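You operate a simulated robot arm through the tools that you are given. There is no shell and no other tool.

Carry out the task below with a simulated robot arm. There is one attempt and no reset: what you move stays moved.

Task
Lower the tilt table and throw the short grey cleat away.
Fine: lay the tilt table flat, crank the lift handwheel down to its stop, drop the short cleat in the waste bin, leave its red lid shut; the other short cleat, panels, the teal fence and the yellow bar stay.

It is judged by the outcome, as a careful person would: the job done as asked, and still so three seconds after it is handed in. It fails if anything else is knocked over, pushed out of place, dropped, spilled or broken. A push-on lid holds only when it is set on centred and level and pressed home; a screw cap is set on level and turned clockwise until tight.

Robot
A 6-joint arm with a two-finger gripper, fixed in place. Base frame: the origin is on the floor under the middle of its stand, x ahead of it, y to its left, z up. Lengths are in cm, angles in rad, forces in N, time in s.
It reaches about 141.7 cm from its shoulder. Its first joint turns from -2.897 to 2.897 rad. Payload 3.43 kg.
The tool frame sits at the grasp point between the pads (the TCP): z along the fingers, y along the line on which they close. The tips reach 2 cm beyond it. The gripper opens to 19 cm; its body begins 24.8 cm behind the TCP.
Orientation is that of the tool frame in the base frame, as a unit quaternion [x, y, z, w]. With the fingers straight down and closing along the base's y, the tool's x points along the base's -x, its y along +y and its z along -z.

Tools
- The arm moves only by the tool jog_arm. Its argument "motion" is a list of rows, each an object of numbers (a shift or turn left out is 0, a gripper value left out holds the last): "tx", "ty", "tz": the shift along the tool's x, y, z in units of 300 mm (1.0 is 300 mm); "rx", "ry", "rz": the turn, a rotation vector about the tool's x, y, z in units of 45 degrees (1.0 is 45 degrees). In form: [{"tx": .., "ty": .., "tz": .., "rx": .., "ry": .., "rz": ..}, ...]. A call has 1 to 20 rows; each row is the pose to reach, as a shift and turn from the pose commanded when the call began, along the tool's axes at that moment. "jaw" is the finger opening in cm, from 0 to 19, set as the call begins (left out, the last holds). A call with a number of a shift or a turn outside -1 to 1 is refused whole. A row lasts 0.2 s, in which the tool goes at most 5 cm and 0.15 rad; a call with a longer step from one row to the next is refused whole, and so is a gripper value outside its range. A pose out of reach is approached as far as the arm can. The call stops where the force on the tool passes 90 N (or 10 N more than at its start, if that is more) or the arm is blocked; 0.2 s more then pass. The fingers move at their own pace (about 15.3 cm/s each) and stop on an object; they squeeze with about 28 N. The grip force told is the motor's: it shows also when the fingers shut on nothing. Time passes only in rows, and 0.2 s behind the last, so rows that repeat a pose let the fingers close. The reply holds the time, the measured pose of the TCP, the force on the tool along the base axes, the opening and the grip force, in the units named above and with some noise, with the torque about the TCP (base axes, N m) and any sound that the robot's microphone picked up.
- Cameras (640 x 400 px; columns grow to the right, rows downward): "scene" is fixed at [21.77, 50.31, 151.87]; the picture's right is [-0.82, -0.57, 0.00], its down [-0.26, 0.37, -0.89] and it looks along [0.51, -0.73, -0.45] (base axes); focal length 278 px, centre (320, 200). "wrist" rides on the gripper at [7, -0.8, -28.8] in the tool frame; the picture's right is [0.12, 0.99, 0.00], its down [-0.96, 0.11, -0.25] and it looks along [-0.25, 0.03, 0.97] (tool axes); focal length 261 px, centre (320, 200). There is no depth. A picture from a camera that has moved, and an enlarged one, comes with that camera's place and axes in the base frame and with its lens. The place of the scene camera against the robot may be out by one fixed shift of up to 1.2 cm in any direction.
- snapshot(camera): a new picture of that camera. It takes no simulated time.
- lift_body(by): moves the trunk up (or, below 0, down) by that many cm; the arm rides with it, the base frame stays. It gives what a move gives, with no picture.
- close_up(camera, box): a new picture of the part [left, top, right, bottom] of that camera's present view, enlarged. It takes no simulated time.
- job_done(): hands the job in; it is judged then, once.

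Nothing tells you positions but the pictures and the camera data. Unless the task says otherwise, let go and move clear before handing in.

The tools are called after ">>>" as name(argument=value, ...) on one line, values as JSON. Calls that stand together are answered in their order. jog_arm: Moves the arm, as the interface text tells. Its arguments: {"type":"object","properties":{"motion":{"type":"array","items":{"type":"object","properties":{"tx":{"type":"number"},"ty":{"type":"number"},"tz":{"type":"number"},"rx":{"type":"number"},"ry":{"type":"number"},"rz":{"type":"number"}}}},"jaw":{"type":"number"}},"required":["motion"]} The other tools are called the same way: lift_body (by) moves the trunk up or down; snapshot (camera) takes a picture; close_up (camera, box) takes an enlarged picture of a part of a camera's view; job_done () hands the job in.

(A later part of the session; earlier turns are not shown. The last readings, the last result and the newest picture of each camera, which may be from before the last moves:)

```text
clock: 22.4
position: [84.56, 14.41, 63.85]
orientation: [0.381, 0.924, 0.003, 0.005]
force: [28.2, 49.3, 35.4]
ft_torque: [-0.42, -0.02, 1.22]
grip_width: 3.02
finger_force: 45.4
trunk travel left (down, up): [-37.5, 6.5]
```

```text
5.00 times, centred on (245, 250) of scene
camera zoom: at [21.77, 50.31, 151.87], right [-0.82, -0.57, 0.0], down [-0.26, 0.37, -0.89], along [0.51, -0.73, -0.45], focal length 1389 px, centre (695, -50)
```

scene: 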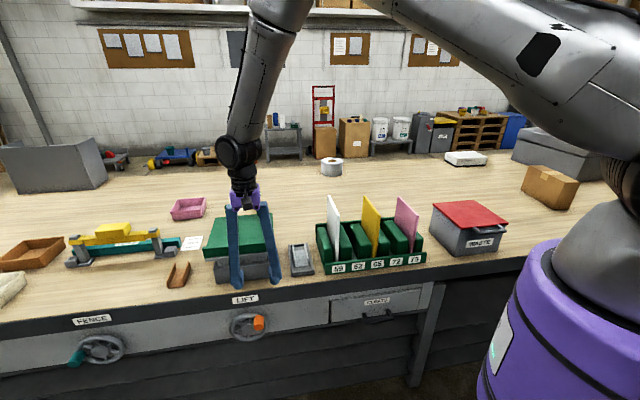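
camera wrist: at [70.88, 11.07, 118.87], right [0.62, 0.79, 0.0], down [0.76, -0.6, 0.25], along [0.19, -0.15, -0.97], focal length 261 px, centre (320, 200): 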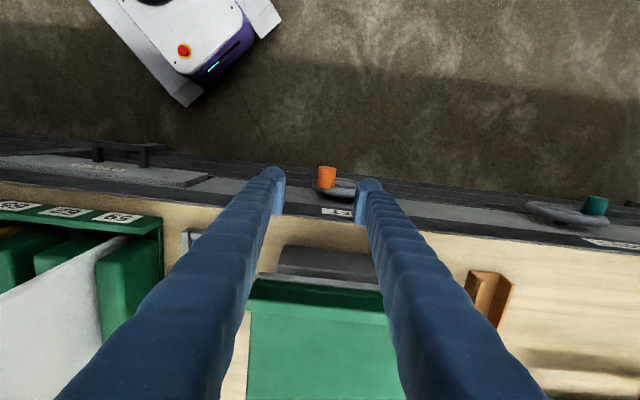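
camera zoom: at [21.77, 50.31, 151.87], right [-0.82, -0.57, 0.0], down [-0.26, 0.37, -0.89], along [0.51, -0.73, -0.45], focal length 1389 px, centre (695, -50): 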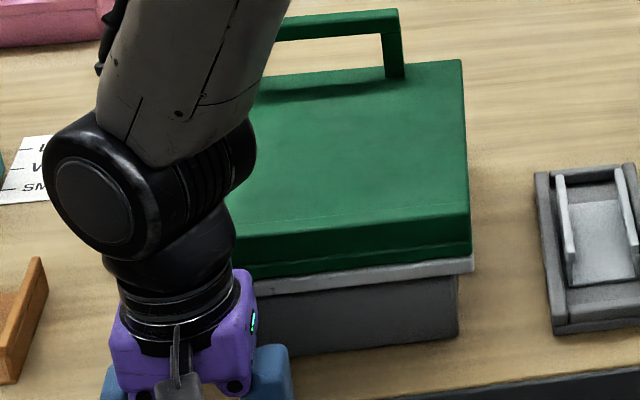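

The lift has dropped about 5–6 cm and the knob is near 9 o'clock. It then resisted at 35 N while the pads slid, so it may be at its stop. I'll release, back up, and look at the table and wheel.

>>> jog_arm(motion=[{"ty": 0.02}, {"ty": 0.02}, {"ty": 0.02, "tz": -0.1}, {"ty": 0.02, "tz": -0.25}, {"ty": 0.02, "tz": -0.4}, {"ty": 0.02, "tz": -0.55}, {"ty": 0.02, "tz": -0.7}], jaw=8)

>>> close_up(camera="scene", box=[190, 280, 310, 360])

>>> close_up(camera="scene", box=[160, 170, 330, 290])

>>> snapshot(camera="wrist")

```text
clock: 24.0
position: [84.2, 14.52, 84.71]
orientation: [0.382, 0.924, 0.001, 0.0]
force: [0.5, -0.7, -0.2]
ft_torque: [0.02, -0.08, -0.01]
grip_width: 7.99
finger_force: 0.0
trunk travel left (down, up): [-37.5, 6.5]
```

```text
5.00 times, centred on (250, 320) of scene
camera zoom: at [21.77, 50.31, 151.87], right [-0.82, -0.57, 0.0], down [-0.26, 0.37, -0.89], along [0.51, -0.73, -0.45], focal length 1389 px, centre (670, -400)
```

zoom: 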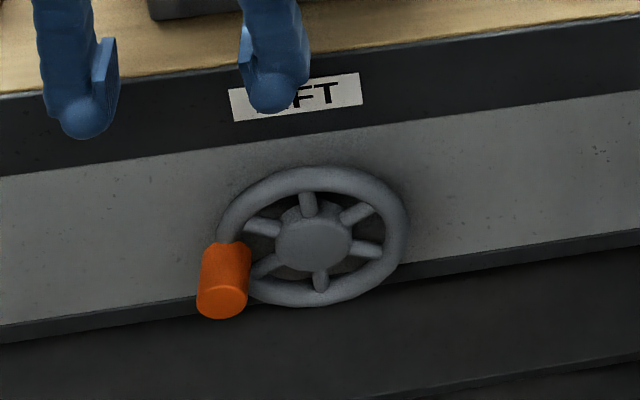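

```text
3.33 times, centred on (245, 230) of scene
camera zoom: at [21.77, 50.31, 151.87], right [-0.82, -0.57, 0.0], down [-0.26, 0.37, -0.89], along [0.51, -0.73, -0.45], focal length 926 px, centre (570, 100)
```

zoom: 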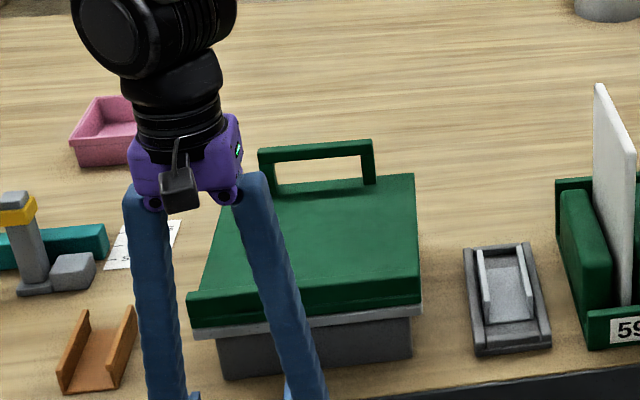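

```text
taken
camera wrist: at [78.62, 19.02, 113.52], right [0.62, 0.79, 0.0], down [0.76, -0.6, 0.25], along [0.19, -0.15, -0.97], focal length 261 px, centre (320, 200)
```

wrist: 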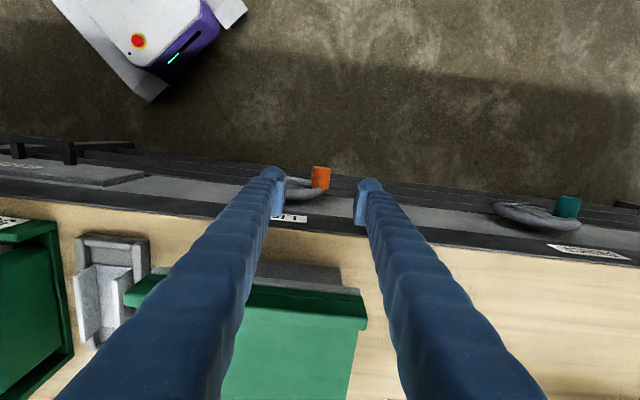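

The lift is much lower now. To check that this really is the stop, I'll press straight down on the knob with one closed fingertip and watch the force and any motion.

>>> jog_arm(motion=[{"ty": 0.07, "tz": 0.0}, {"ty": 0.07, "tz": 0.14}, {"ty": 0.07, "tz": 0.28}, {"ty": 0.07, "tz": 0.42}, {"ty": 0.07, "tz": 0.5}, {"ty": 0.07, "tz": 0.53}, {"ty": 0.07, "tz": 0.55}, {"ty": 0.07, "tz": 0.565}], jaw=0)

>>> close_up(camera="scene", box=[190, 280, 310, 360])

>>> close_up(camera="wrist", box=[240, 130, 400, 240])

```text
clock: 25.8
position: [85.63, 15.97, 68.56]
orientation: [0.381, 0.924, 0.002, 0.004]
force: [-17.6, -2.4, 86.5]
ft_torque: [-0.86, 1.13, -0.07]
grip_width: 0.0
finger_force: 28.1
trunk travel left (down, up): [-37.5, 6.5]
```

```text
5.00 times, centred on (250, 320) of scene
camera zoom: at [21.77, 50.31, 151.87], right [-0.82, -0.57, 0.0], down [-0.26, 0.37, -0.89], along [0.51, -0.73, -0.45], focal length 1389 px, centre (670, -400)
```

zoom: 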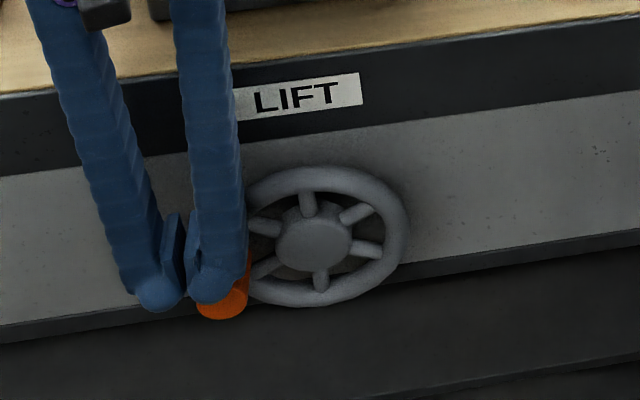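

```text
3.64 times, centred on (320, 185) of wrist
camera zoom: at [79.9, 20.45, 97.18], right [0.62, 0.79, 0.01], down [0.76, -0.6, 0.25], along [0.2, -0.15, -0.97], focal length 948 px, centre (320, 254)
```

zoom: 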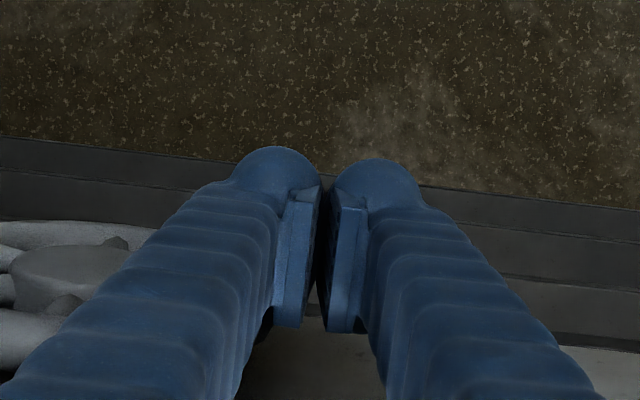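

The knob doesn't move at 86 N, so the lift is at its lower stop. I'll retreat upward and then travel along the aisle side toward the waste bin.

>>> jog_arm(motion=[{"tz": -0.05}, {"tz": -0.2}, {"tz": -0.36}, {"tz": -0.52}, {"tz": -0.68}, {"tz": -0.84}, {"tz": -1.0}])

>>> jog_arm(motion=[{"tz": -0.13, "tx": 0.05, "ty": -0.08}, {"tz": -0.26, "tx": 0.1, "ty": -0.16}, {"tz": -0.39, "tx": 0.15, "ty": -0.24}, {"tz": -0.5, "tx": 0.15, "ty": -0.33}, {"tz": -0.6, "tx": 0.15, "ty": -0.45}, {"tz": -0.6, "tx": 0.15, "ty": -0.61}, {"tz": -0.6, "tx": 0.15, "ty": -0.77}, {"tz": -0.6, "tx": 0.15, "ty": -0.93}])

>>> snapshot(camera="scene")

>>> snapshot(camera="wrist")

```text
clock: 27.4
position: [85.58, 15.9, 97.57]
orientation: [0.382, 0.924, 0.0, 0.0]
force: [-0.1, 0.9, 0.6]
ft_torque: [0.0, -0.11, 0.0]
grip_width: 0.0
finger_force: 27.9
trunk travel left (down, up): [-37.5, 6.5]
```

```text
clock: 29.2
position: [62.73, -0.59, 115.62]
orientation: [0.381, 0.925, 0.0, 0.0]
force: [0.0, -0.2, -0.5]
ft_torque: [0.05, 0.0, -0.01]
grip_width: 0.0
finger_force: 28.3
trunk travel left (down, up): [-37.5, 6.5]
```

```text
taken
```

scene: 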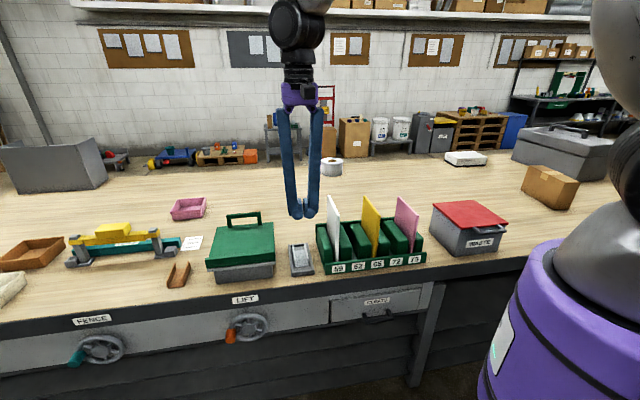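

```text
taken
camera wrist: at [57.21, 3.89, 144.38], right [0.62, 0.79, 0.0], down [0.76, -0.6, 0.25], along [0.2, -0.15, -0.97], focal length 261 px, centre (320, 200)
```

wrist: 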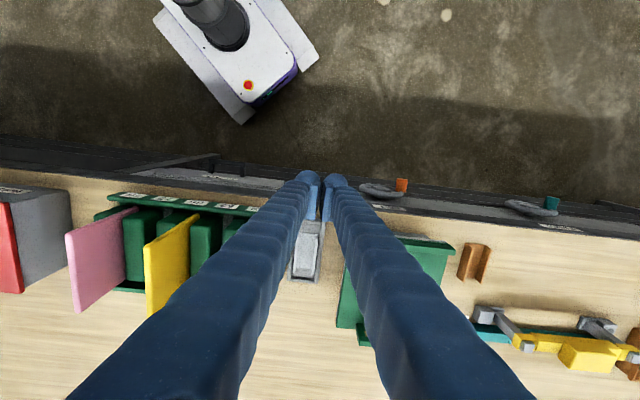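

>>> jog_arm(motion=[{"ty": -0.16}, {"ty": -0.32}, {"ty": -0.48}, {"ty": -0.64}, {"ty": -0.8}, {"ty": -0.96}])

>>> jog_arm(motion=[{"ty": -0.16}, {"ty": -0.32}, {"ty": -0.48}, {"ty": -0.64}, {"ty": -0.8}, {"ty": -0.96}])

>>> snapshot(camera="wrist")

>>> snapshot(camera="scene")

```text
clock: 30.6
position: [42.22, -21.24, 115.61]
orientation: [0.382, 0.924, 0.0, 0.0]
force: [0.3, -0.2, 0.4]
ft_torque: [0.11, -0.09, 0.0]
grip_width: 0.01
finger_force: 28.1
trunk travel left (down, up): [-37.5, 6.5]
```

```text
clock: 32.0
position: [21.95, -41.45, 115.48]
orientation: [0.382, 0.924, 0.0, 0.0]
force: [0.1, 0.7, -0.9]
ft_torque: [0.08, -0.07, 0.01]
grip_width: 0.02
finger_force: 28.2
trunk travel left (down, up): [-37.5, 6.5]
```

```text
taken
camera wrist: at [16.42, -37.05, 144.21], right [0.62, 0.79, 0.0], down [0.76, -0.6, 0.25], along [0.2, -0.15, -0.97], focal length 261 px, centre (320, 200)
```

wrist: 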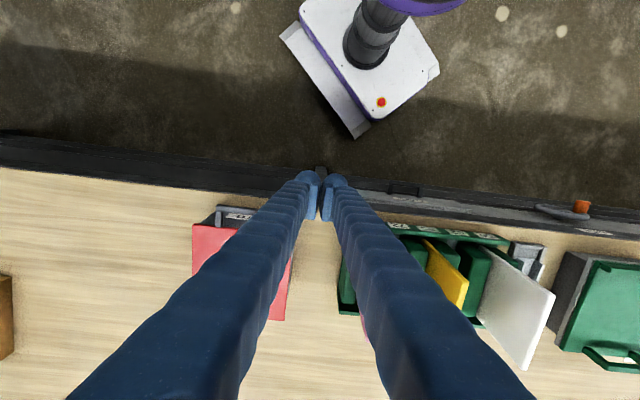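

```text
taken
```

scene: 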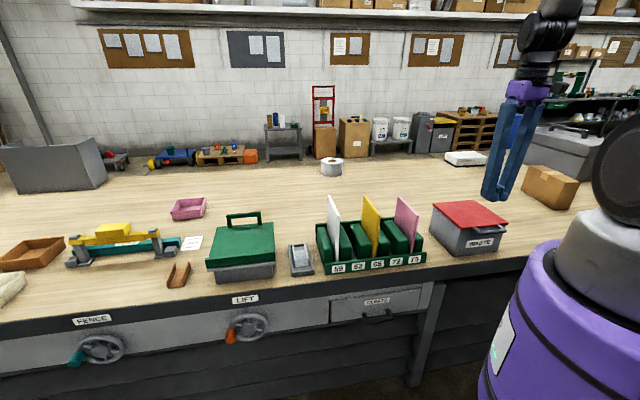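

>>> jog_arm(motion=[{"ty": -0.125}, {"ty": -0.25}, {"ty": -0.375}, {"ty": -0.5}], jaw=19)

>>> snapshot(camera="wrist")

>>> close_up(camera="wrist", box=[240, 180, 400, 290])

>>> close_up(camera="scene", box=[400, 180, 540, 270])

```text
clock: 33.0
position: [11.17, -52.04, 115.56]
orientation: [0.382, 0.924, 0.001, 0.0]
force: [0.3, -0.1, -0.5]
ft_torque: [0.13, -0.03, 0.0]
grip_width: 19.02
finger_force: 0.1
trunk travel left (down, up): [-37.5, 6.5]
```

```text
taken
camera wrist: at [5.67, -47.61, 144.31], right [0.62, 0.79, 0.0], down [0.76, -0.6, 0.25], along [0.19, -0.15, -0.97], focal length 261 px, centre (320, 200)
```

wrist: 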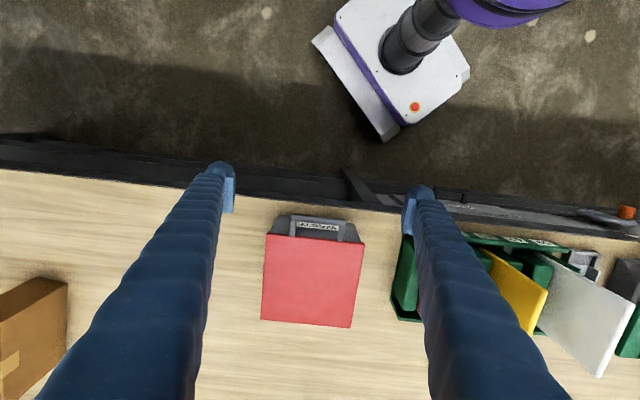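

```text
3.64 times, centred on (320, 235) of wrist
camera zoom: at [5.67, -47.61, 144.31], right [0.62, 0.79, 0.0], down [0.76, -0.6, 0.25], along [0.19, -0.15, -0.97], focal length 948 px, centre (320, 73)
```

zoom: 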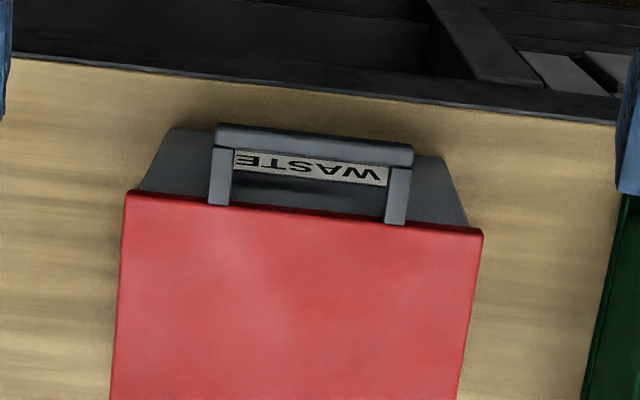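

```text
4.44 times, centred on (470, 225) of scene
camera zoom: at [21.77, 50.31, 151.87], right [-0.82, -0.57, 0.0], down [-0.26, 0.37, -0.89], along [0.51, -0.73, -0.45], focal length 1235 px, centre (-347, 89)
```

zoom: 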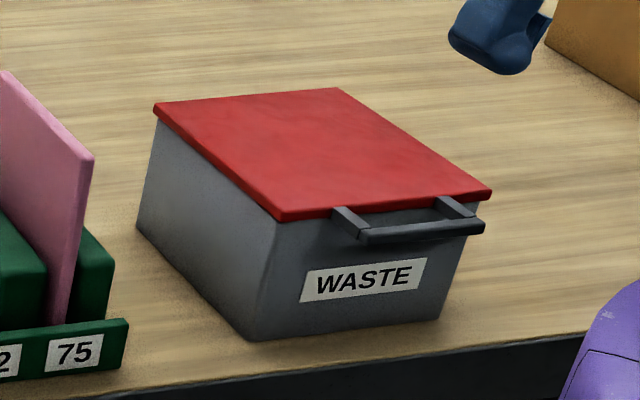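

The bin lid spans about u −38…−18 and w 59–80 at z≈94. Its handle bar runs from u≈−33.5 to −22.4 at w≈55, z≈94. I'll straddle the bar from above and grip it by its two ends so it can pivot in the pads while I swing the lid up.

>>> jog_arm(motion=[{"tx": -0.115, "ty": 0.011}, {"tx": -0.23, "ty": 0.022}, {"tx": -0.343, "ty": 0.033}, {"tx": -0.343, "ty": 0.033, "tz": 0.15}, {"tx": -0.343, "ty": 0.033, "tz": 0.3}, {"tx": -0.343, "ty": 0.033, "tz": 0.45}, {"tx": -0.343, "ty": 0.033, "tz": 0.58}])

>>> close_up(camera="wrist", box=[200, 130, 440, 280])

>>> close_up(camera="scene", box=[400, 150, 560, 270])

```text
clock: 34.6
position: [19.58, -58.68, 98.06]
orientation: [0.381, 0.924, 0.001, 0.0]
force: [0.0, -0.3, 0.1]
ft_torque: [0.06, 0.05, 0.01]
grip_width: 18.99
finger_force: 0.0
trunk travel left (down, up): [-37.5, 6.5]
```

```text
2.67 times, centred on (320, 205) of wrist
camera zoom: at [14.1, -54.18, 126.79], right [0.62, 0.79, 0.0], down [0.76, -0.6, 0.25], along [0.19, -0.15, -0.97], focal length 695 px, centre (320, 187)
```

zoom: 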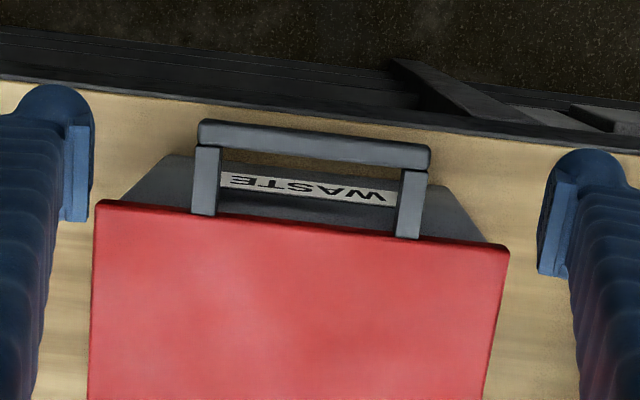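

```text
3.33 times, centred on (480, 210) of scene
camera zoom: at [21.77, 50.31, 151.87], right [-0.82, -0.57, 0.0], down [-0.26, 0.37, -0.89], along [0.51, -0.73, -0.45], focal length 926 px, centre (-213, 167)
```

zoom: 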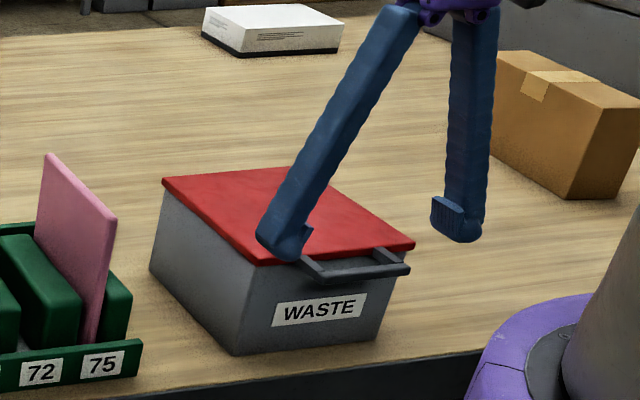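

>>> jog_arm(motion=[{"tx": 0.023, "ty": -0.005, "tz": 0.06}, {"tx": 0.023, "ty": -0.005, "tz": 0.125}])

>>> jog_arm(motion=[{"tz": 0.0}, {"tz": 0.0}, {"tz": 0.0}, {"tz": 0.0}], jaw=10)

>>> close_up(camera="wrist", box=[200, 130, 440, 280])

>>> close_up(camera="scene", box=[400, 150, 560, 270])

```text
clock: 35.2
position: [18.81, -58.24, 94.33]
orientation: [0.383, 0.924, 0.0, 0.0]
force: [0.5, -0.5, 0.3]
ft_torque: [0.06, 0.0, -0.01]
grip_width: 19.0
finger_force: 0.1
trunk travel left (down, up): [-37.5, 6.5]
```

```text
clock: 36.2
position: [18.82, -58.46, 94.4]
orientation: [0.383, 0.924, 0.0, 0.001]
force: [-11.9, -10.3, -2.2]
ft_torque: [-0.29, 0.59, -0.52]
grip_width: 11.12
finger_force: 45.7
trunk travel left (down, up): [-37.5, 6.5]
```

```text
2.67 times, centred on (320, 205) of wrist
camera zoom: at [13.21, -53.79, 123.14], right [0.62, 0.79, 0.0], down [0.76, -0.6, 0.25], along [0.2, -0.15, -0.97], focal length 695 px, centre (320, 187)
```

zoom: 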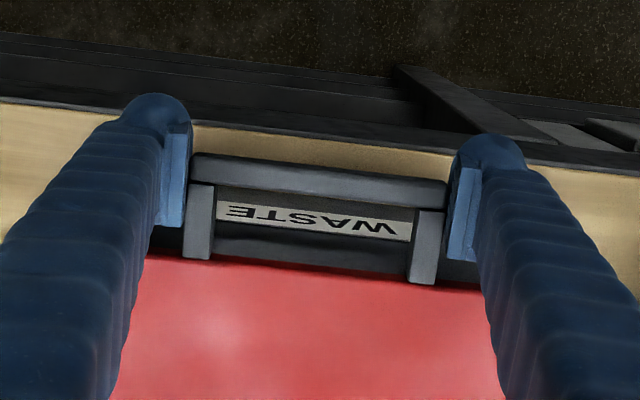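

```text
3.33 times, centred on (480, 210) of scene
camera zoom: at [21.77, 50.31, 151.87], right [-0.82, -0.57, 0.0], down [-0.26, 0.37, -0.89], along [0.51, -0.73, -0.45], focal length 926 px, centre (-213, 167)
```

zoom: 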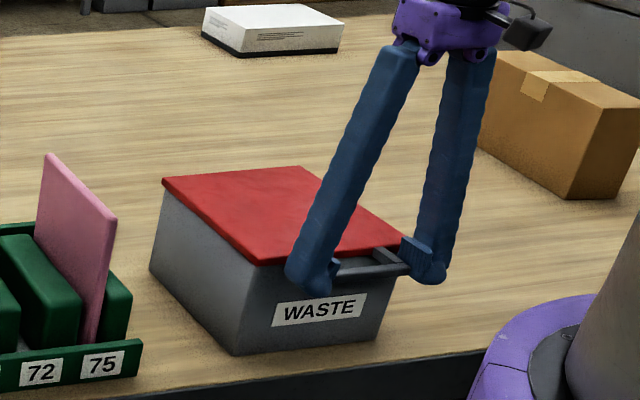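

Both bar ends are held at 11.1 cm, with a small 16 N side load that I'll relieve. Then I'll try lifting the lid along an arc about a hinge at its far edge (w≈80, z≈94).

>>> jog_arm(motion=[{"ty": -0.008}, {"ty": -0.008, "tx": -0.001, "tz": -0.035}, {"ty": -0.008, "tx": -0.003, "tz": -0.073}, {"ty": -0.008, "tx": -0.007, "tz": -0.11}, {"ty": -0.008, "tx": -0.0128, "tz": -0.146}])

>>> close_up(camera="scene", box=[400, 150, 560, 270])

>>> close_up(camera="wrist", box=[200, 130, 440, 280])

```text
clock: 37.4
position: [18.91, -58.48, 98.77]
orientation: [0.383, 0.924, 0.0, -0.001]
force: [10.7, 3.4, -3.1]
ft_torque: [-0.02, 0.51, -0.08]
grip_width: 11.15
finger_force: 45.2
trunk travel left (down, up): [-37.5, 6.5]
```

```text
3.33 times, centred on (480, 210) of scene
camera zoom: at [21.77, 50.31, 151.87], right [-0.82, -0.57, 0.0], down [-0.26, 0.37, -0.89], along [0.51, -0.73, -0.45], focal length 926 px, centre (-213, 167)
```

zoom: 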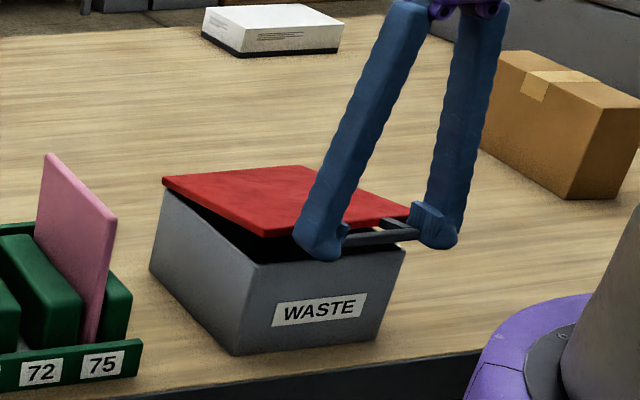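

```text
2.67 times, centred on (320, 205) of wrist
camera zoom: at [13.45, -54.05, 127.59], right [0.62, 0.79, 0.0], down [0.76, -0.6, 0.25], along [0.19, -0.15, -0.97], focal length 695 px, centre (320, 187)
```

zoom: 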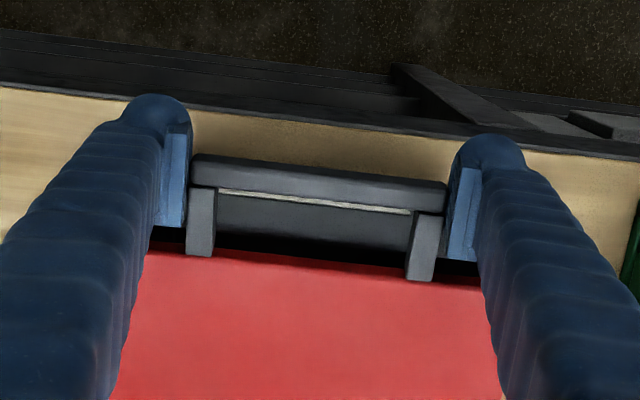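

The lid is hinged at the far side and swings up as expected. Continuing the arc.

>>> jog_arm(motion=[{"ty": 0.004, "tx": -0.016, "tz": -0.072}, {"ty": 0.004, "tx": -0.0383, "tz": -0.142}, {"ty": 0.004, "tx": -0.0663, "tz": -0.21}, {"ty": 0.004, "tx": -0.1003, "tz": -0.2753}, {"ty": 0.004, "tx": -0.14, "tz": -0.3373}, {"ty": 0.004, "tx": -0.1847, "tz": -0.3957}, {"ty": 0.004, "tx": -0.2343, "tz": -0.45}, {"ty": 0.004, "tx": -0.2887, "tz": -0.4997}, {"ty": 0.004, "tx": -0.347, "tz": -0.5443}, {"ty": 0.004, "tx": -0.409, "tz": -0.584}])

>>> close_up(camera="scene", box=[400, 130, 560, 270])

>>> snapshot(camera="wrist")

```text
clock: 39.6
position: [27.58, -67.03, 116.37]
orientation: [0.383, 0.924, 0.0, 0.0]
force: [-9.7, -8.2, -10.1]
ft_torque: [0.48, 1.36, -0.07]
grip_width: 11.1
finger_force: 44.8
trunk travel left (down, up): [-37.5, 6.5]
```

```text
2.86 times, centred on (480, 200) of scene
camera zoom: at [21.77, 50.31, 151.87], right [-0.82, -0.57, 0.0], down [-0.26, 0.37, -0.89], along [0.51, -0.73, -0.45], focal length 794 px, centre (-137, 200)
```

zoom: 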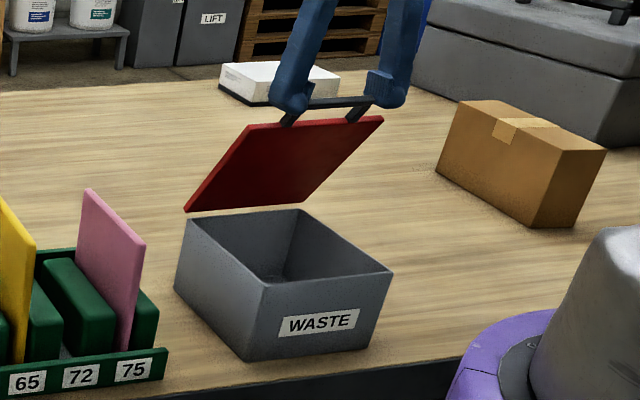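

```text
taken
camera wrist: at [22.05, -62.65, 145.14], right [0.62, 0.79, 0.0], down [0.76, -0.6, 0.25], along [0.19, -0.15, -0.97], focal length 261 px, centre (320, 200)
```

wrist: 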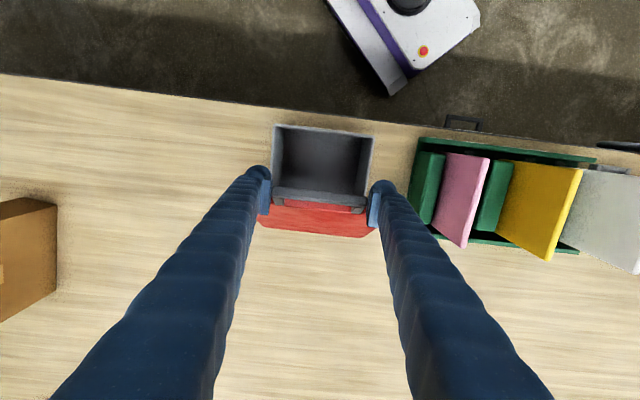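

>>> jog_arm(motion=[{"ty": -0.004, "tx": -0.0653, "tz": -0.034}, {"ty": -0.004, "tx": -0.1333, "tz": -0.062}, {"ty": -0.004, "tx": -0.2033, "tz": -0.0843}, {"ty": -0.004, "tx": -0.2753, "tz": -0.1003}, {"ty": -0.004, "tx": -0.348, "tz": -0.1097}, {"ty": -0.004, "tx": -0.4217, "tz": -0.113}, {"ty": -0.004, "tx": -0.495, "tz": -0.1097}])

>>> close_up(camera="scene", box=[400, 100, 560, 270])

```text
clock: 41.2
position: [38.28, -77.69, 119.89]
orientation: [0.383, 0.924, 0.0, 0.001]
force: [-2.1, 0.3, -0.4]
ft_torque: [0.15, 0.41, 0.21]
grip_width: 11.09
finger_force: 45.0
trunk travel left (down, up): [-37.5, 6.5]
```

```text
2.35 times, centred on (480, 185) of scene
camera zoom: at [21.77, 50.31, 151.87], right [-0.82, -0.57, 0.0], down [-0.26, 0.37, -0.89], along [0.51, -0.73, -0.45], focal length 654 px, centre (-56, 235)
```

zoom: 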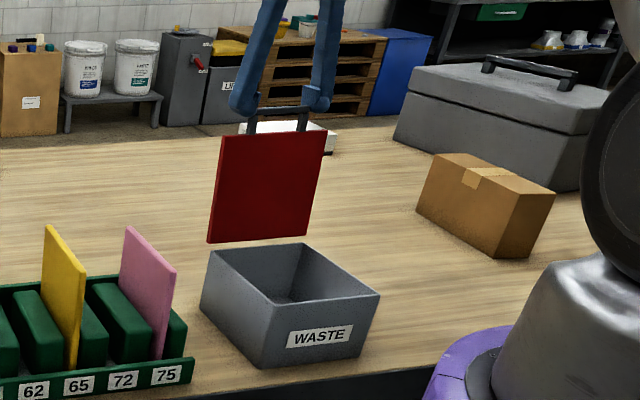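

>>> jog_arm(motion=[{"tx": -0.073, "tz": 0.0093}, {"tx": -0.145, "tz": 0.0253}, {"tx": -0.215, "tz": 0.0477}])

>>> close_up(camera="scene", box=[400, 100, 560, 270])

```text
clock: 42.0
position: [43.12, -82.15, 118.32]
orientation: [0.382, 0.924, -0.001, 0.001]
force: [-0.5, -0.3, 0.0]
ft_torque: [-0.18, 0.05, 0.03]
grip_width: 9.98
finger_force: 0.0
trunk travel left (down, up): [-37.5, 6.5]
```

```text
2.35 times, centred on (480, 185) of scene
camera zoom: at [21.77, 50.31, 151.87], right [-0.82, -0.57, 0.0], down [-0.26, 0.37, -0.89], along [0.51, -0.73, -0.45], focal length 654 px, centre (-56, 235)
```

zoom: 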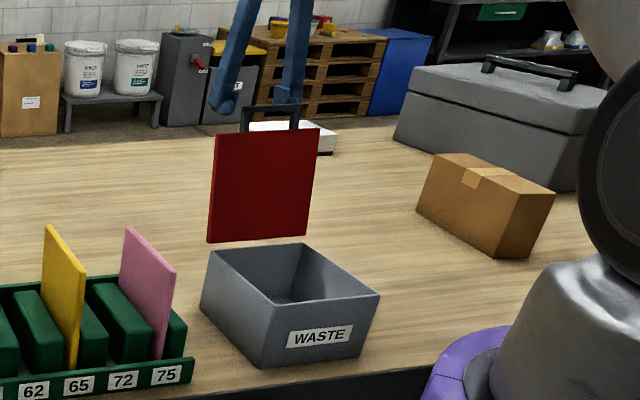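

The lid slipped off the pads near the end but stands open on its own, just past vertical. I'll raise clear of it and head back to the cleat, well above the panels.

>>> jog_arm(motion=[{"tz": -0.15}, {"tz": -0.3}, {"tz": -0.45}, {"tz": -0.57}, {"tz": -0.57, "ty": 0.1, "tx": 0.08}, {"tz": -0.57, "ty": 0.22, "tx": 0.18}, {"tz": -0.57, "ty": 0.34, "tx": 0.28}, {"tz": -0.57, "ty": 0.46, "tx": 0.38}, {"tz": -0.57, "ty": 0.58, "tx": 0.48}, {"tz": -0.57, "ty": 0.7, "tx": 0.58}, {"tz": -0.57, "ty": 0.82, "tx": 0.68}, {"tz": -0.57, "ty": 0.94, "tx": 0.78}], jaw=10)

>>> jog_arm(motion=[{"ty": 0.15}, {"ty": 0.3}, {"ty": 0.45}, {"ty": 0.6}, {"ty": 0.75}, {"ty": 0.9}, {"ty": 1.0}])

>>> snapshot(camera="scene")

```text
clock: 44.6
position: [45.86, -45.35, 135.54]
orientation: [0.382, 0.924, 0.0, 0.0]
force: [0.0, 0.2, 0.7]
ft_torque: [-0.11, 0.02, 0.0]
grip_width: 9.97
finger_force: 0.0
trunk travel left (down, up): [-37.5, 6.5]
```

```text
clock: 46.2
position: [67.67, -24.58, 135.48]
orientation: [0.383, 0.924, -0.001, -0.001]
force: [0.4, -0.2, 0.3]
ft_torque: [0.01, 0.02, 0.01]
grip_width: 9.99
finger_force: 0.1
trunk travel left (down, up): [-37.5, 6.5]
```

```text
taken
```

scene: 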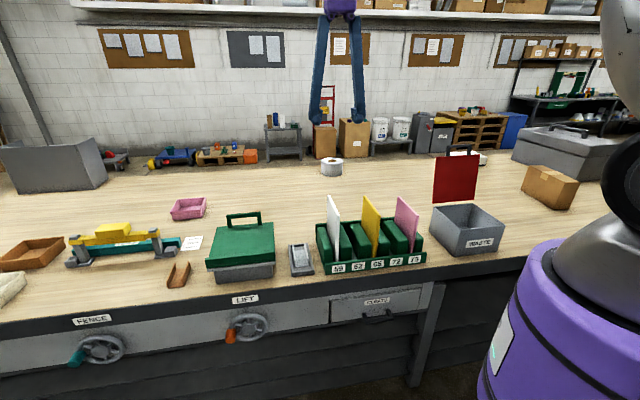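

>>> jog_arm(motion=[{"ty": 0.14, "tx": 0.0}, {"ty": 0.29, "tx": 0.0}, {"ty": 0.43, "tx": 0.0}, {"ty": 0.43, "tz": 0.15}, {"ty": 0.43, "tz": 0.3}, {"ty": 0.43, "tz": 0.45}, {"ty": 0.43, "tz": 0.6}, {"ty": 0.43, "tz": 0.75}])

>>> snapshot(camera="wrist")

>>> close_up(camera="wrist", box=[200, 130, 440, 280])

>>> close_up(camera="scene", box=[240, 150, 400, 290])

```text
clock: 48.0
position: [76.83, -15.24, 112.61]
orientation: [0.382, 0.924, -0.001, 0.0]
force: [-0.2, 0.4, -0.1]
ft_torque: [-0.05, 0.08, -0.03]
grip_width: 10.0
finger_force: 0.0
trunk travel left (down, up): [-37.5, 6.5]
```

```text
taken
camera wrist: at [71.3, -10.8, 141.33], right [0.62, 0.79, 0.0], down [0.76, -0.6, 0.25], along [0.19, -0.15, -0.97], focal length 261 px, centre (320, 200)
```

wrist: 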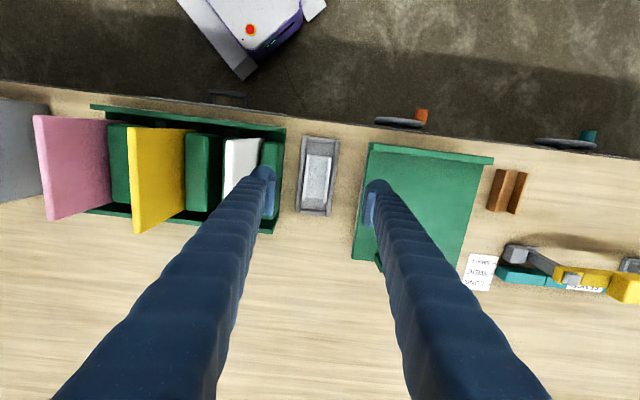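

```text
2.67 times, centred on (320, 205) of wrist
camera zoom: at [71.3, -10.8, 141.33], right [0.62, 0.79, 0.0], down [0.76, -0.6, 0.25], along [0.19, -0.15, -0.97], focal length 695 px, centre (320, 187)
```

zoom: 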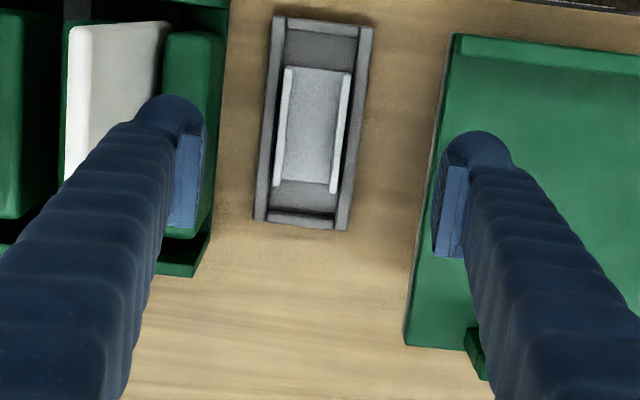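

```text
2.86 times, centred on (320, 220) of scene
camera zoom: at [21.77, 50.31, 151.87], right [-0.82, -0.57, 0.0], down [-0.26, 0.37, -0.89], along [0.51, -0.73, -0.45], focal length 794 px, centre (320, 143)
```

zoom: 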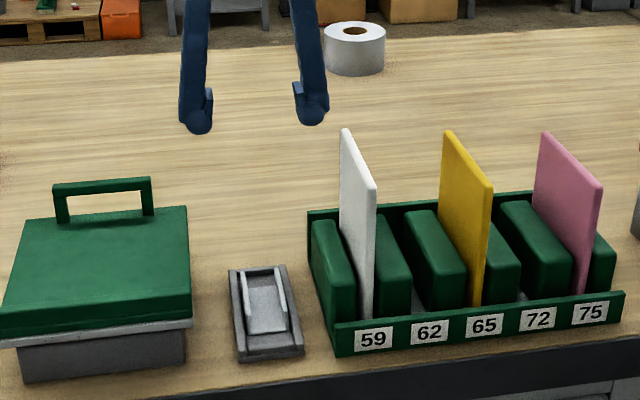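

The cleat is at u 40.8–45.9, w 63–73.5, with its top near z≈82. The rack's end is at u≈36, so I'll use a narrow opening of 6.4 cm and come down centred on the cleat.

>>> jog_arm(motion=[{"tx": -0.107, "ty": -0.003, "tz": 0.0}, {"tx": -0.107, "ty": -0.003, "tz": 0.15}, {"tx": -0.107, "ty": -0.003, "tz": 0.3}, {"tx": -0.107, "ty": -0.003, "tz": 0.45}, {"tx": -0.107, "ty": -0.003, "tz": 0.6}, {"tx": -0.107, "ty": -0.003, "tz": 0.75}], jaw=6.4)

>>> close_up(camera="wrist", box=[240, 130, 400, 240])

>>> close_up(camera="scene", box=[250, 180, 370, 290])

```text
clock: 49.4
position: [78.61, -17.62, 90.32]
orientation: [0.382, 0.924, 0.0, 0.0]
force: [0.5, -0.8, -0.8]
ft_torque: [0.04, 0.04, -0.05]
grip_width: 6.41
finger_force: 0.1
trunk travel left (down, up): [-37.5, 6.5]
```

```text
3.64 times, centred on (320, 185) of wrist
camera zoom: at [73.17, -13.07, 119.03], right [0.62, 0.79, 0.0], down [0.76, -0.6, 0.25], along [0.19, -0.15, -0.97], focal length 948 px, centre (320, 254)
```

zoom: 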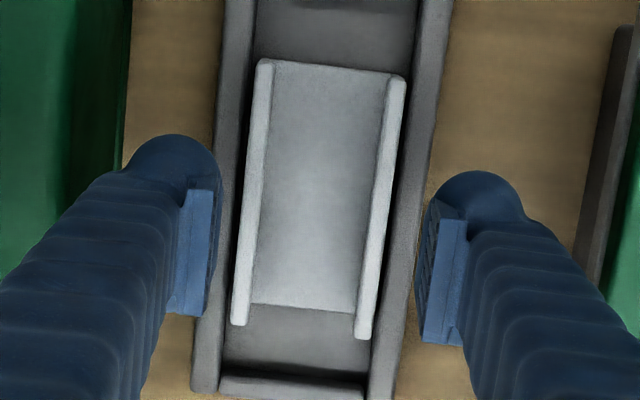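

```text
3.64 times, centred on (310, 235) of scene
camera zoom: at [21.77, 50.31, 151.87], right [-0.82, -0.57, 0.0], down [-0.26, 0.37, -0.89], along [0.51, -0.73, -0.45], focal length 1010 px, centre (356, 73)
```

zoom: 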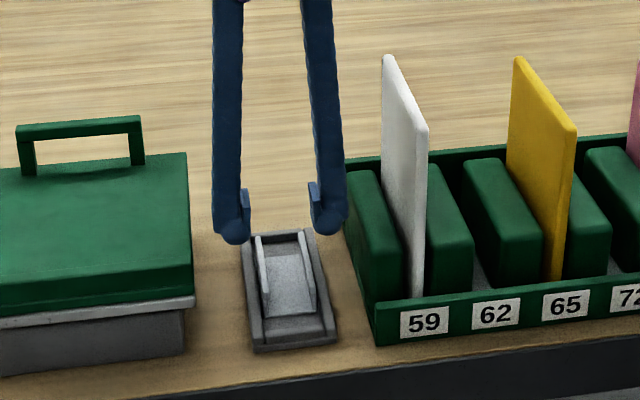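

>>> jog_arm(motion=[{"tx": -0.01, "ty": 0.004, "tz": 0.05}, {"tx": -0.01, "ty": 0.004, "tz": 0.1}, {"tx": -0.01, "ty": 0.004, "tz": 0.15}, {"tx": -0.01, "ty": 0.004, "tz": 0.19}], jaw=7)

>>> close_up(camera="wrist", box=[240, 130, 400, 240])

>>> close_up(camera="scene", box=[270, 220, 340, 280])

```text
clock: 50.4
position: [78.87, -17.91, 84.6]
orientation: [0.381, 0.924, -0.001, -0.001]
force: [0.5, 0.5, 0.5]
ft_torque: [0.01, 0.0, -0.02]
grip_width: 6.99
finger_force: 0.1
trunk travel left (down, up): [-37.5, 6.5]
```

```text
3.64 times, centred on (320, 185) of wrist
camera zoom: at [73.39, -13.39, 113.32], right [0.62, 0.79, 0.0], down [0.76, -0.6, 0.25], along [0.19, -0.15, -0.97], focal length 948 px, centre (320, 254)
```

zoom: 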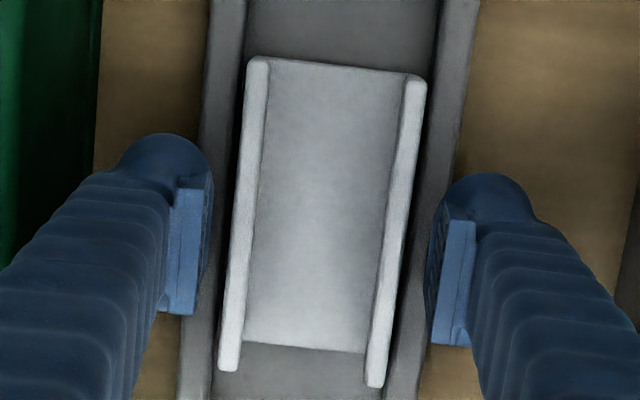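

```text
6.67 times, centred on (305, 250) of scene
camera zoom: at [21.77, 50.31, 151.87], right [-0.82, -0.57, 0.0], down [-0.26, 0.37, -0.89], along [0.51, -0.73, -0.45], focal length 1852 px, centre (420, -133)
```

zoom: 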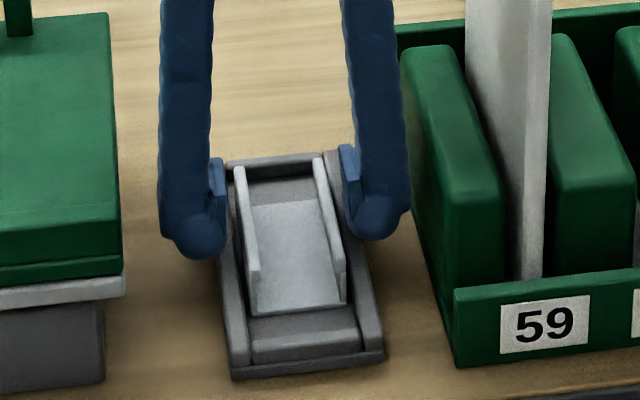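

>>> jog_arm(motion=[{"tz": 0.0167}, {"tz": 0.0333}, {"tz": 0.05}, {"tz": 0.06}])

>>> close_up(camera="scene", box=[270, 220, 340, 280])

```text
clock: 51.3
position: [79.09, -17.73, 84.08]
orientation: [0.383, 0.924, 0.0, 0.003]
force: [-17.9, 11.2, 46.9]
ft_torque: [-1.09, 2.19, -1.48]
grip_width: 7.47
finger_force: 4.0
trunk travel left (down, up): [-37.5, 6.5]
stopped in row 4: the force on the tool passed its limit at 98 N (the readings are from after the stop); the commanded pose is now the measured one
```

```text
6.67 times, centred on (305, 250) of scene
camera zoom: at [21.77, 50.31, 151.87], right [-0.82, -0.57, 0.0], down [-0.26, 0.37, -0.89], along [0.51, -0.73, -0.45], focal length 1852 px, centre (420, -133)
```

zoom: 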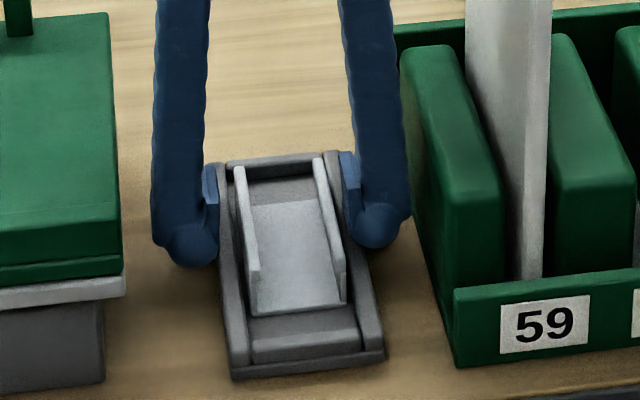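

The fingertips touched the tray's side walls at TCP z≈84.2, so the tray is a bit taller than I estimated. I'll rise about half a centimetre to clear it, recentre, and check before closing.

>>> jog_arm(motion=[{"tz": -0.01}, {"tz": -0.02, "ty": -0.002}, {"tz": -0.02, "ty": -0.002}], jaw=7)

>>> close_up(camera="scene", box=[270, 220, 340, 280])

>>> close_up(camera="wrist", box=[240, 130, 400, 240])

```text
clock: 52.1
position: [79.32, -18.05, 84.03]
orientation: [0.382, 0.924, 0.0, 0.003]
force: [-10.6, 5.5, 11.0]
ft_torque: [-0.15, 0.66, -0.49]
grip_width: 7.28
finger_force: 2.5
trunk travel left (down, up): [-37.5, 6.5]
```

```text
6.67 times, centred on (305, 250) of scene
camera zoom: at [21.77, 50.31, 151.87], right [-0.82, -0.57, 0.0], down [-0.26, 0.37, -0.89], along [0.51, -0.73, -0.45], focal length 1852 px, centre (420, -133)
```

zoom: 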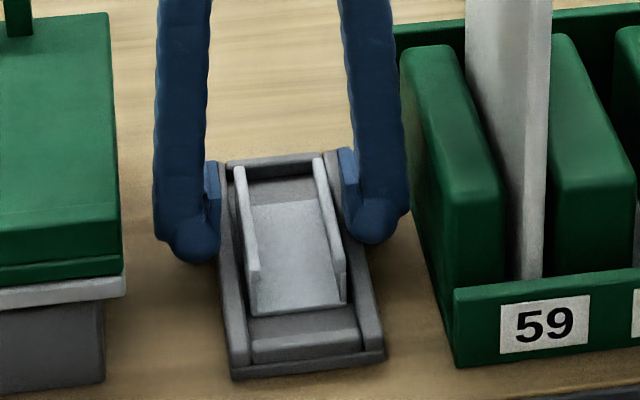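

```text
3.64 times, centred on (320, 185) of wrist
camera zoom: at [73.53, -13.46, 112.81], right [0.62, 0.79, 0.0], down [0.76, -0.6, 0.25], along [0.2, -0.15, -0.97], focal length 948 px, centre (320, 254)
```

zoom: 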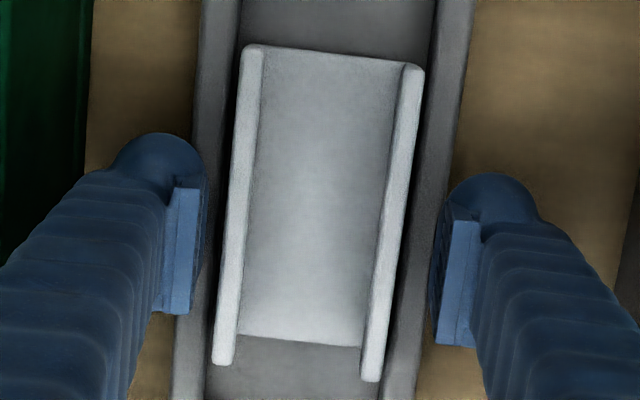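

>>> jog_arm(motion=[{"tz": -0.02}, {"tz": -0.04}, {"tz": -0.04}], jaw=7.2)

>>> close_up(camera="scene", box=[270, 220, 340, 280])

>>> close_up(camera="wrist", box=[240, 130, 400, 240])

```text
clock: 52.9
position: [79.26, -17.98, 85.29]
orientation: [0.382, 0.924, 0.001, 0.003]
force: [0.4, 0.0, 0.2]
ft_torque: [0.02, 0.0, -0.01]
grip_width: 7.2
finger_force: 0.1
trunk travel left (down, up): [-37.5, 6.5]
```

```text
6.67 times, centred on (305, 250) of scene
camera zoom: at [21.77, 50.31, 151.87], right [-0.82, -0.57, 0.0], down [-0.26, 0.37, -0.89], along [0.51, -0.73, -0.45], focal length 1852 px, centre (420, -133)
```

zoom: 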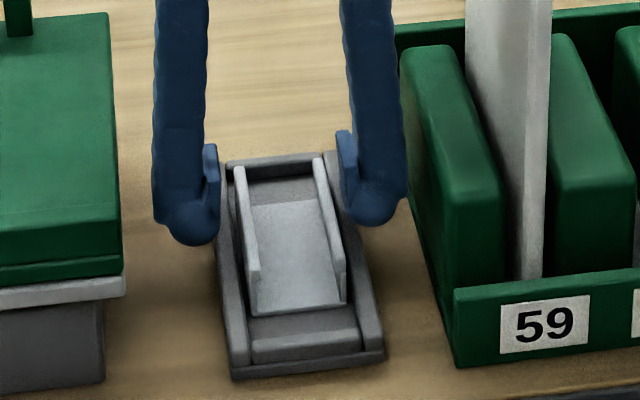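

```text
3.64 times, centred on (320, 185) of wrist
camera zoom: at [73.62, -13.5, 114.0], right [0.62, 0.79, 0.0], down [0.76, -0.6, 0.25], along [0.2, -0.15, -0.97], focal length 948 px, centre (320, 254)
```

zoom: 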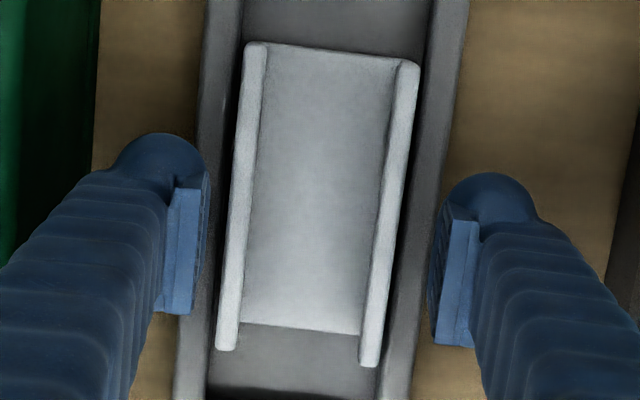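

>>> jog_arm(motion=[{"tz": 0.0, "ty": -0.003}, {"tz": 0.01, "ty": -0.003}, {"tz": 0.017, "ty": -0.003}], jaw=6.6)

```text
clock: 53.7
position: [79.16, -18.04, 84.87]
orientation: [0.383, 0.924, 0.001, 0.002]
force: [0.1, -0.6, 0.9]
ft_torque: [-0.02, 0.02, 0.0]
grip_width: 6.59
finger_force: 0.0
trunk travel left (down, up): [-37.5, 6.5]
```

>>> jog_arm(motion=[{"tz": 0.0}, {"tz": 0.0}, {"tz": 0.0}], jaw=4.5)

>>> close_up(camera="scene", box=[270, 220, 340, 280])

>>> close_up(camera="wrist", box=[240, 130, 400, 240])

```text
clock: 54.5
position: [79.19, -18.07, 84.85]
orientation: [0.383, 0.924, 0.002, 0.002]
force: [0.1, -0.6, 0.5]
ft_torque: [-0.03, -0.01, 0.0]
grip_width: 5.38
finger_force: 28.2
trunk travel left (down, up): [-37.5, 6.5]
```

```text
6.67 times, centred on (305, 250) of scene
camera zoom: at [21.77, 50.31, 151.87], right [-0.82, -0.57, 0.0], down [-0.26, 0.37, -0.89], along [0.51, -0.73, -0.45], focal length 1852 px, centre (420, -133)
```

zoom: 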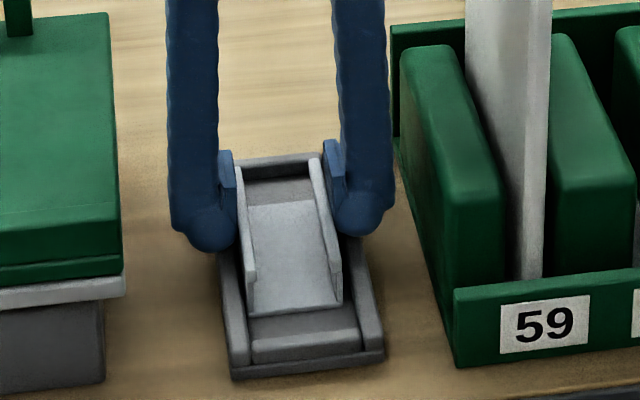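

```text
3.64 times, centred on (320, 185) of wrist
camera zoom: at [73.56, -13.52, 113.51], right [0.62, 0.79, 0.0], down [0.76, -0.6, 0.25], along [0.2, -0.15, -0.97], focal length 948 px, centre (320, 254)
```

zoom: 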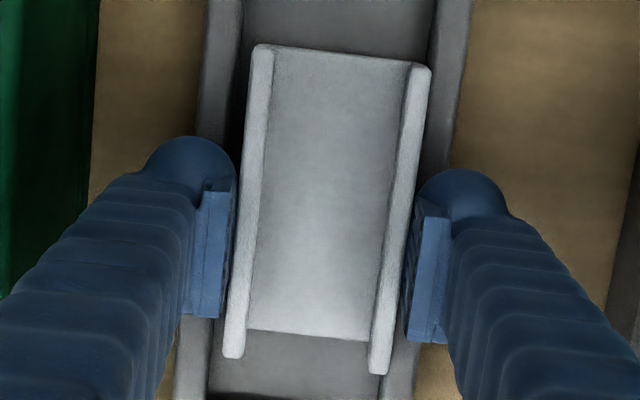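

The cleat is held at 5.38 cm with 28 N. Lifting slowly to check the grip.

>>> jog_arm(motion=[{"tz": -0.015}, {"tz": -0.04}, {"tz": -0.08}, {"tz": -0.13}, {"tz": -0.19}, {"tz": -0.25}])

>>> close_up(camera="scene", box=[250, 180, 370, 290])

>>> close_up(camera="wrist", box=[240, 130, 400, 240])

```text
clock: 55.9
position: [79.26, -17.89, 92.51]
orientation: [0.383, 0.924, 0.0, 0.003]
force: [0.5, 1.1, -0.2]
ft_torque: [-0.03, -0.04, 0.03]
grip_width: 5.34
finger_force: 27.6
trunk travel left (down, up): [-37.5, 6.5]
```

```text
3.64 times, centred on (310, 235) of scene
camera zoom: at [21.77, 50.31, 151.87], right [-0.82, -0.57, 0.0], down [-0.26, 0.37, -0.89], along [0.51, -0.73, -0.45], focal length 1010 px, centre (356, 73)
```

zoom: 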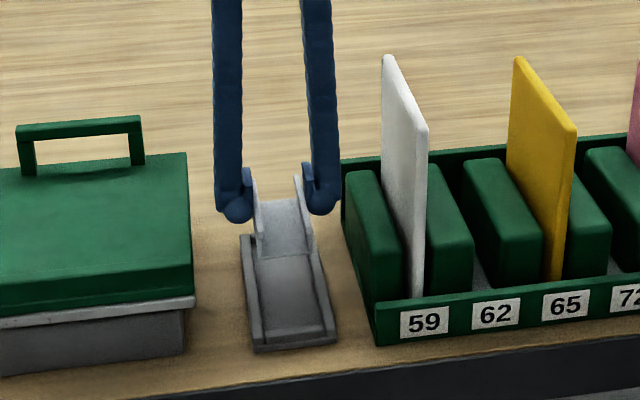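

```text
3.64 times, centred on (320, 185) of wrist
camera zoom: at [73.54, -13.45, 121.14], right [0.62, 0.79, 0.0], down [0.76, -0.6, 0.25], along [0.2, -0.15, -0.97], focal length 948 px, centre (320, 254)
```

zoom: 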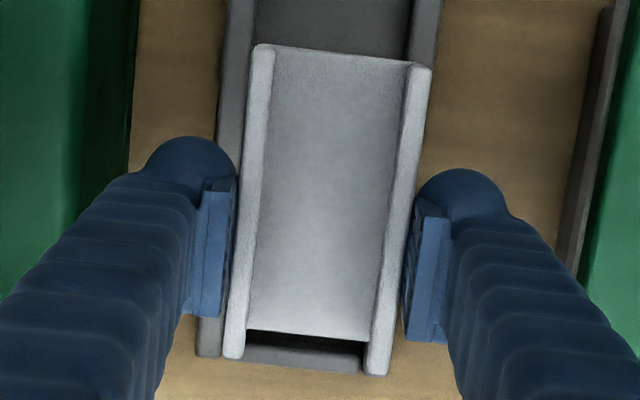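

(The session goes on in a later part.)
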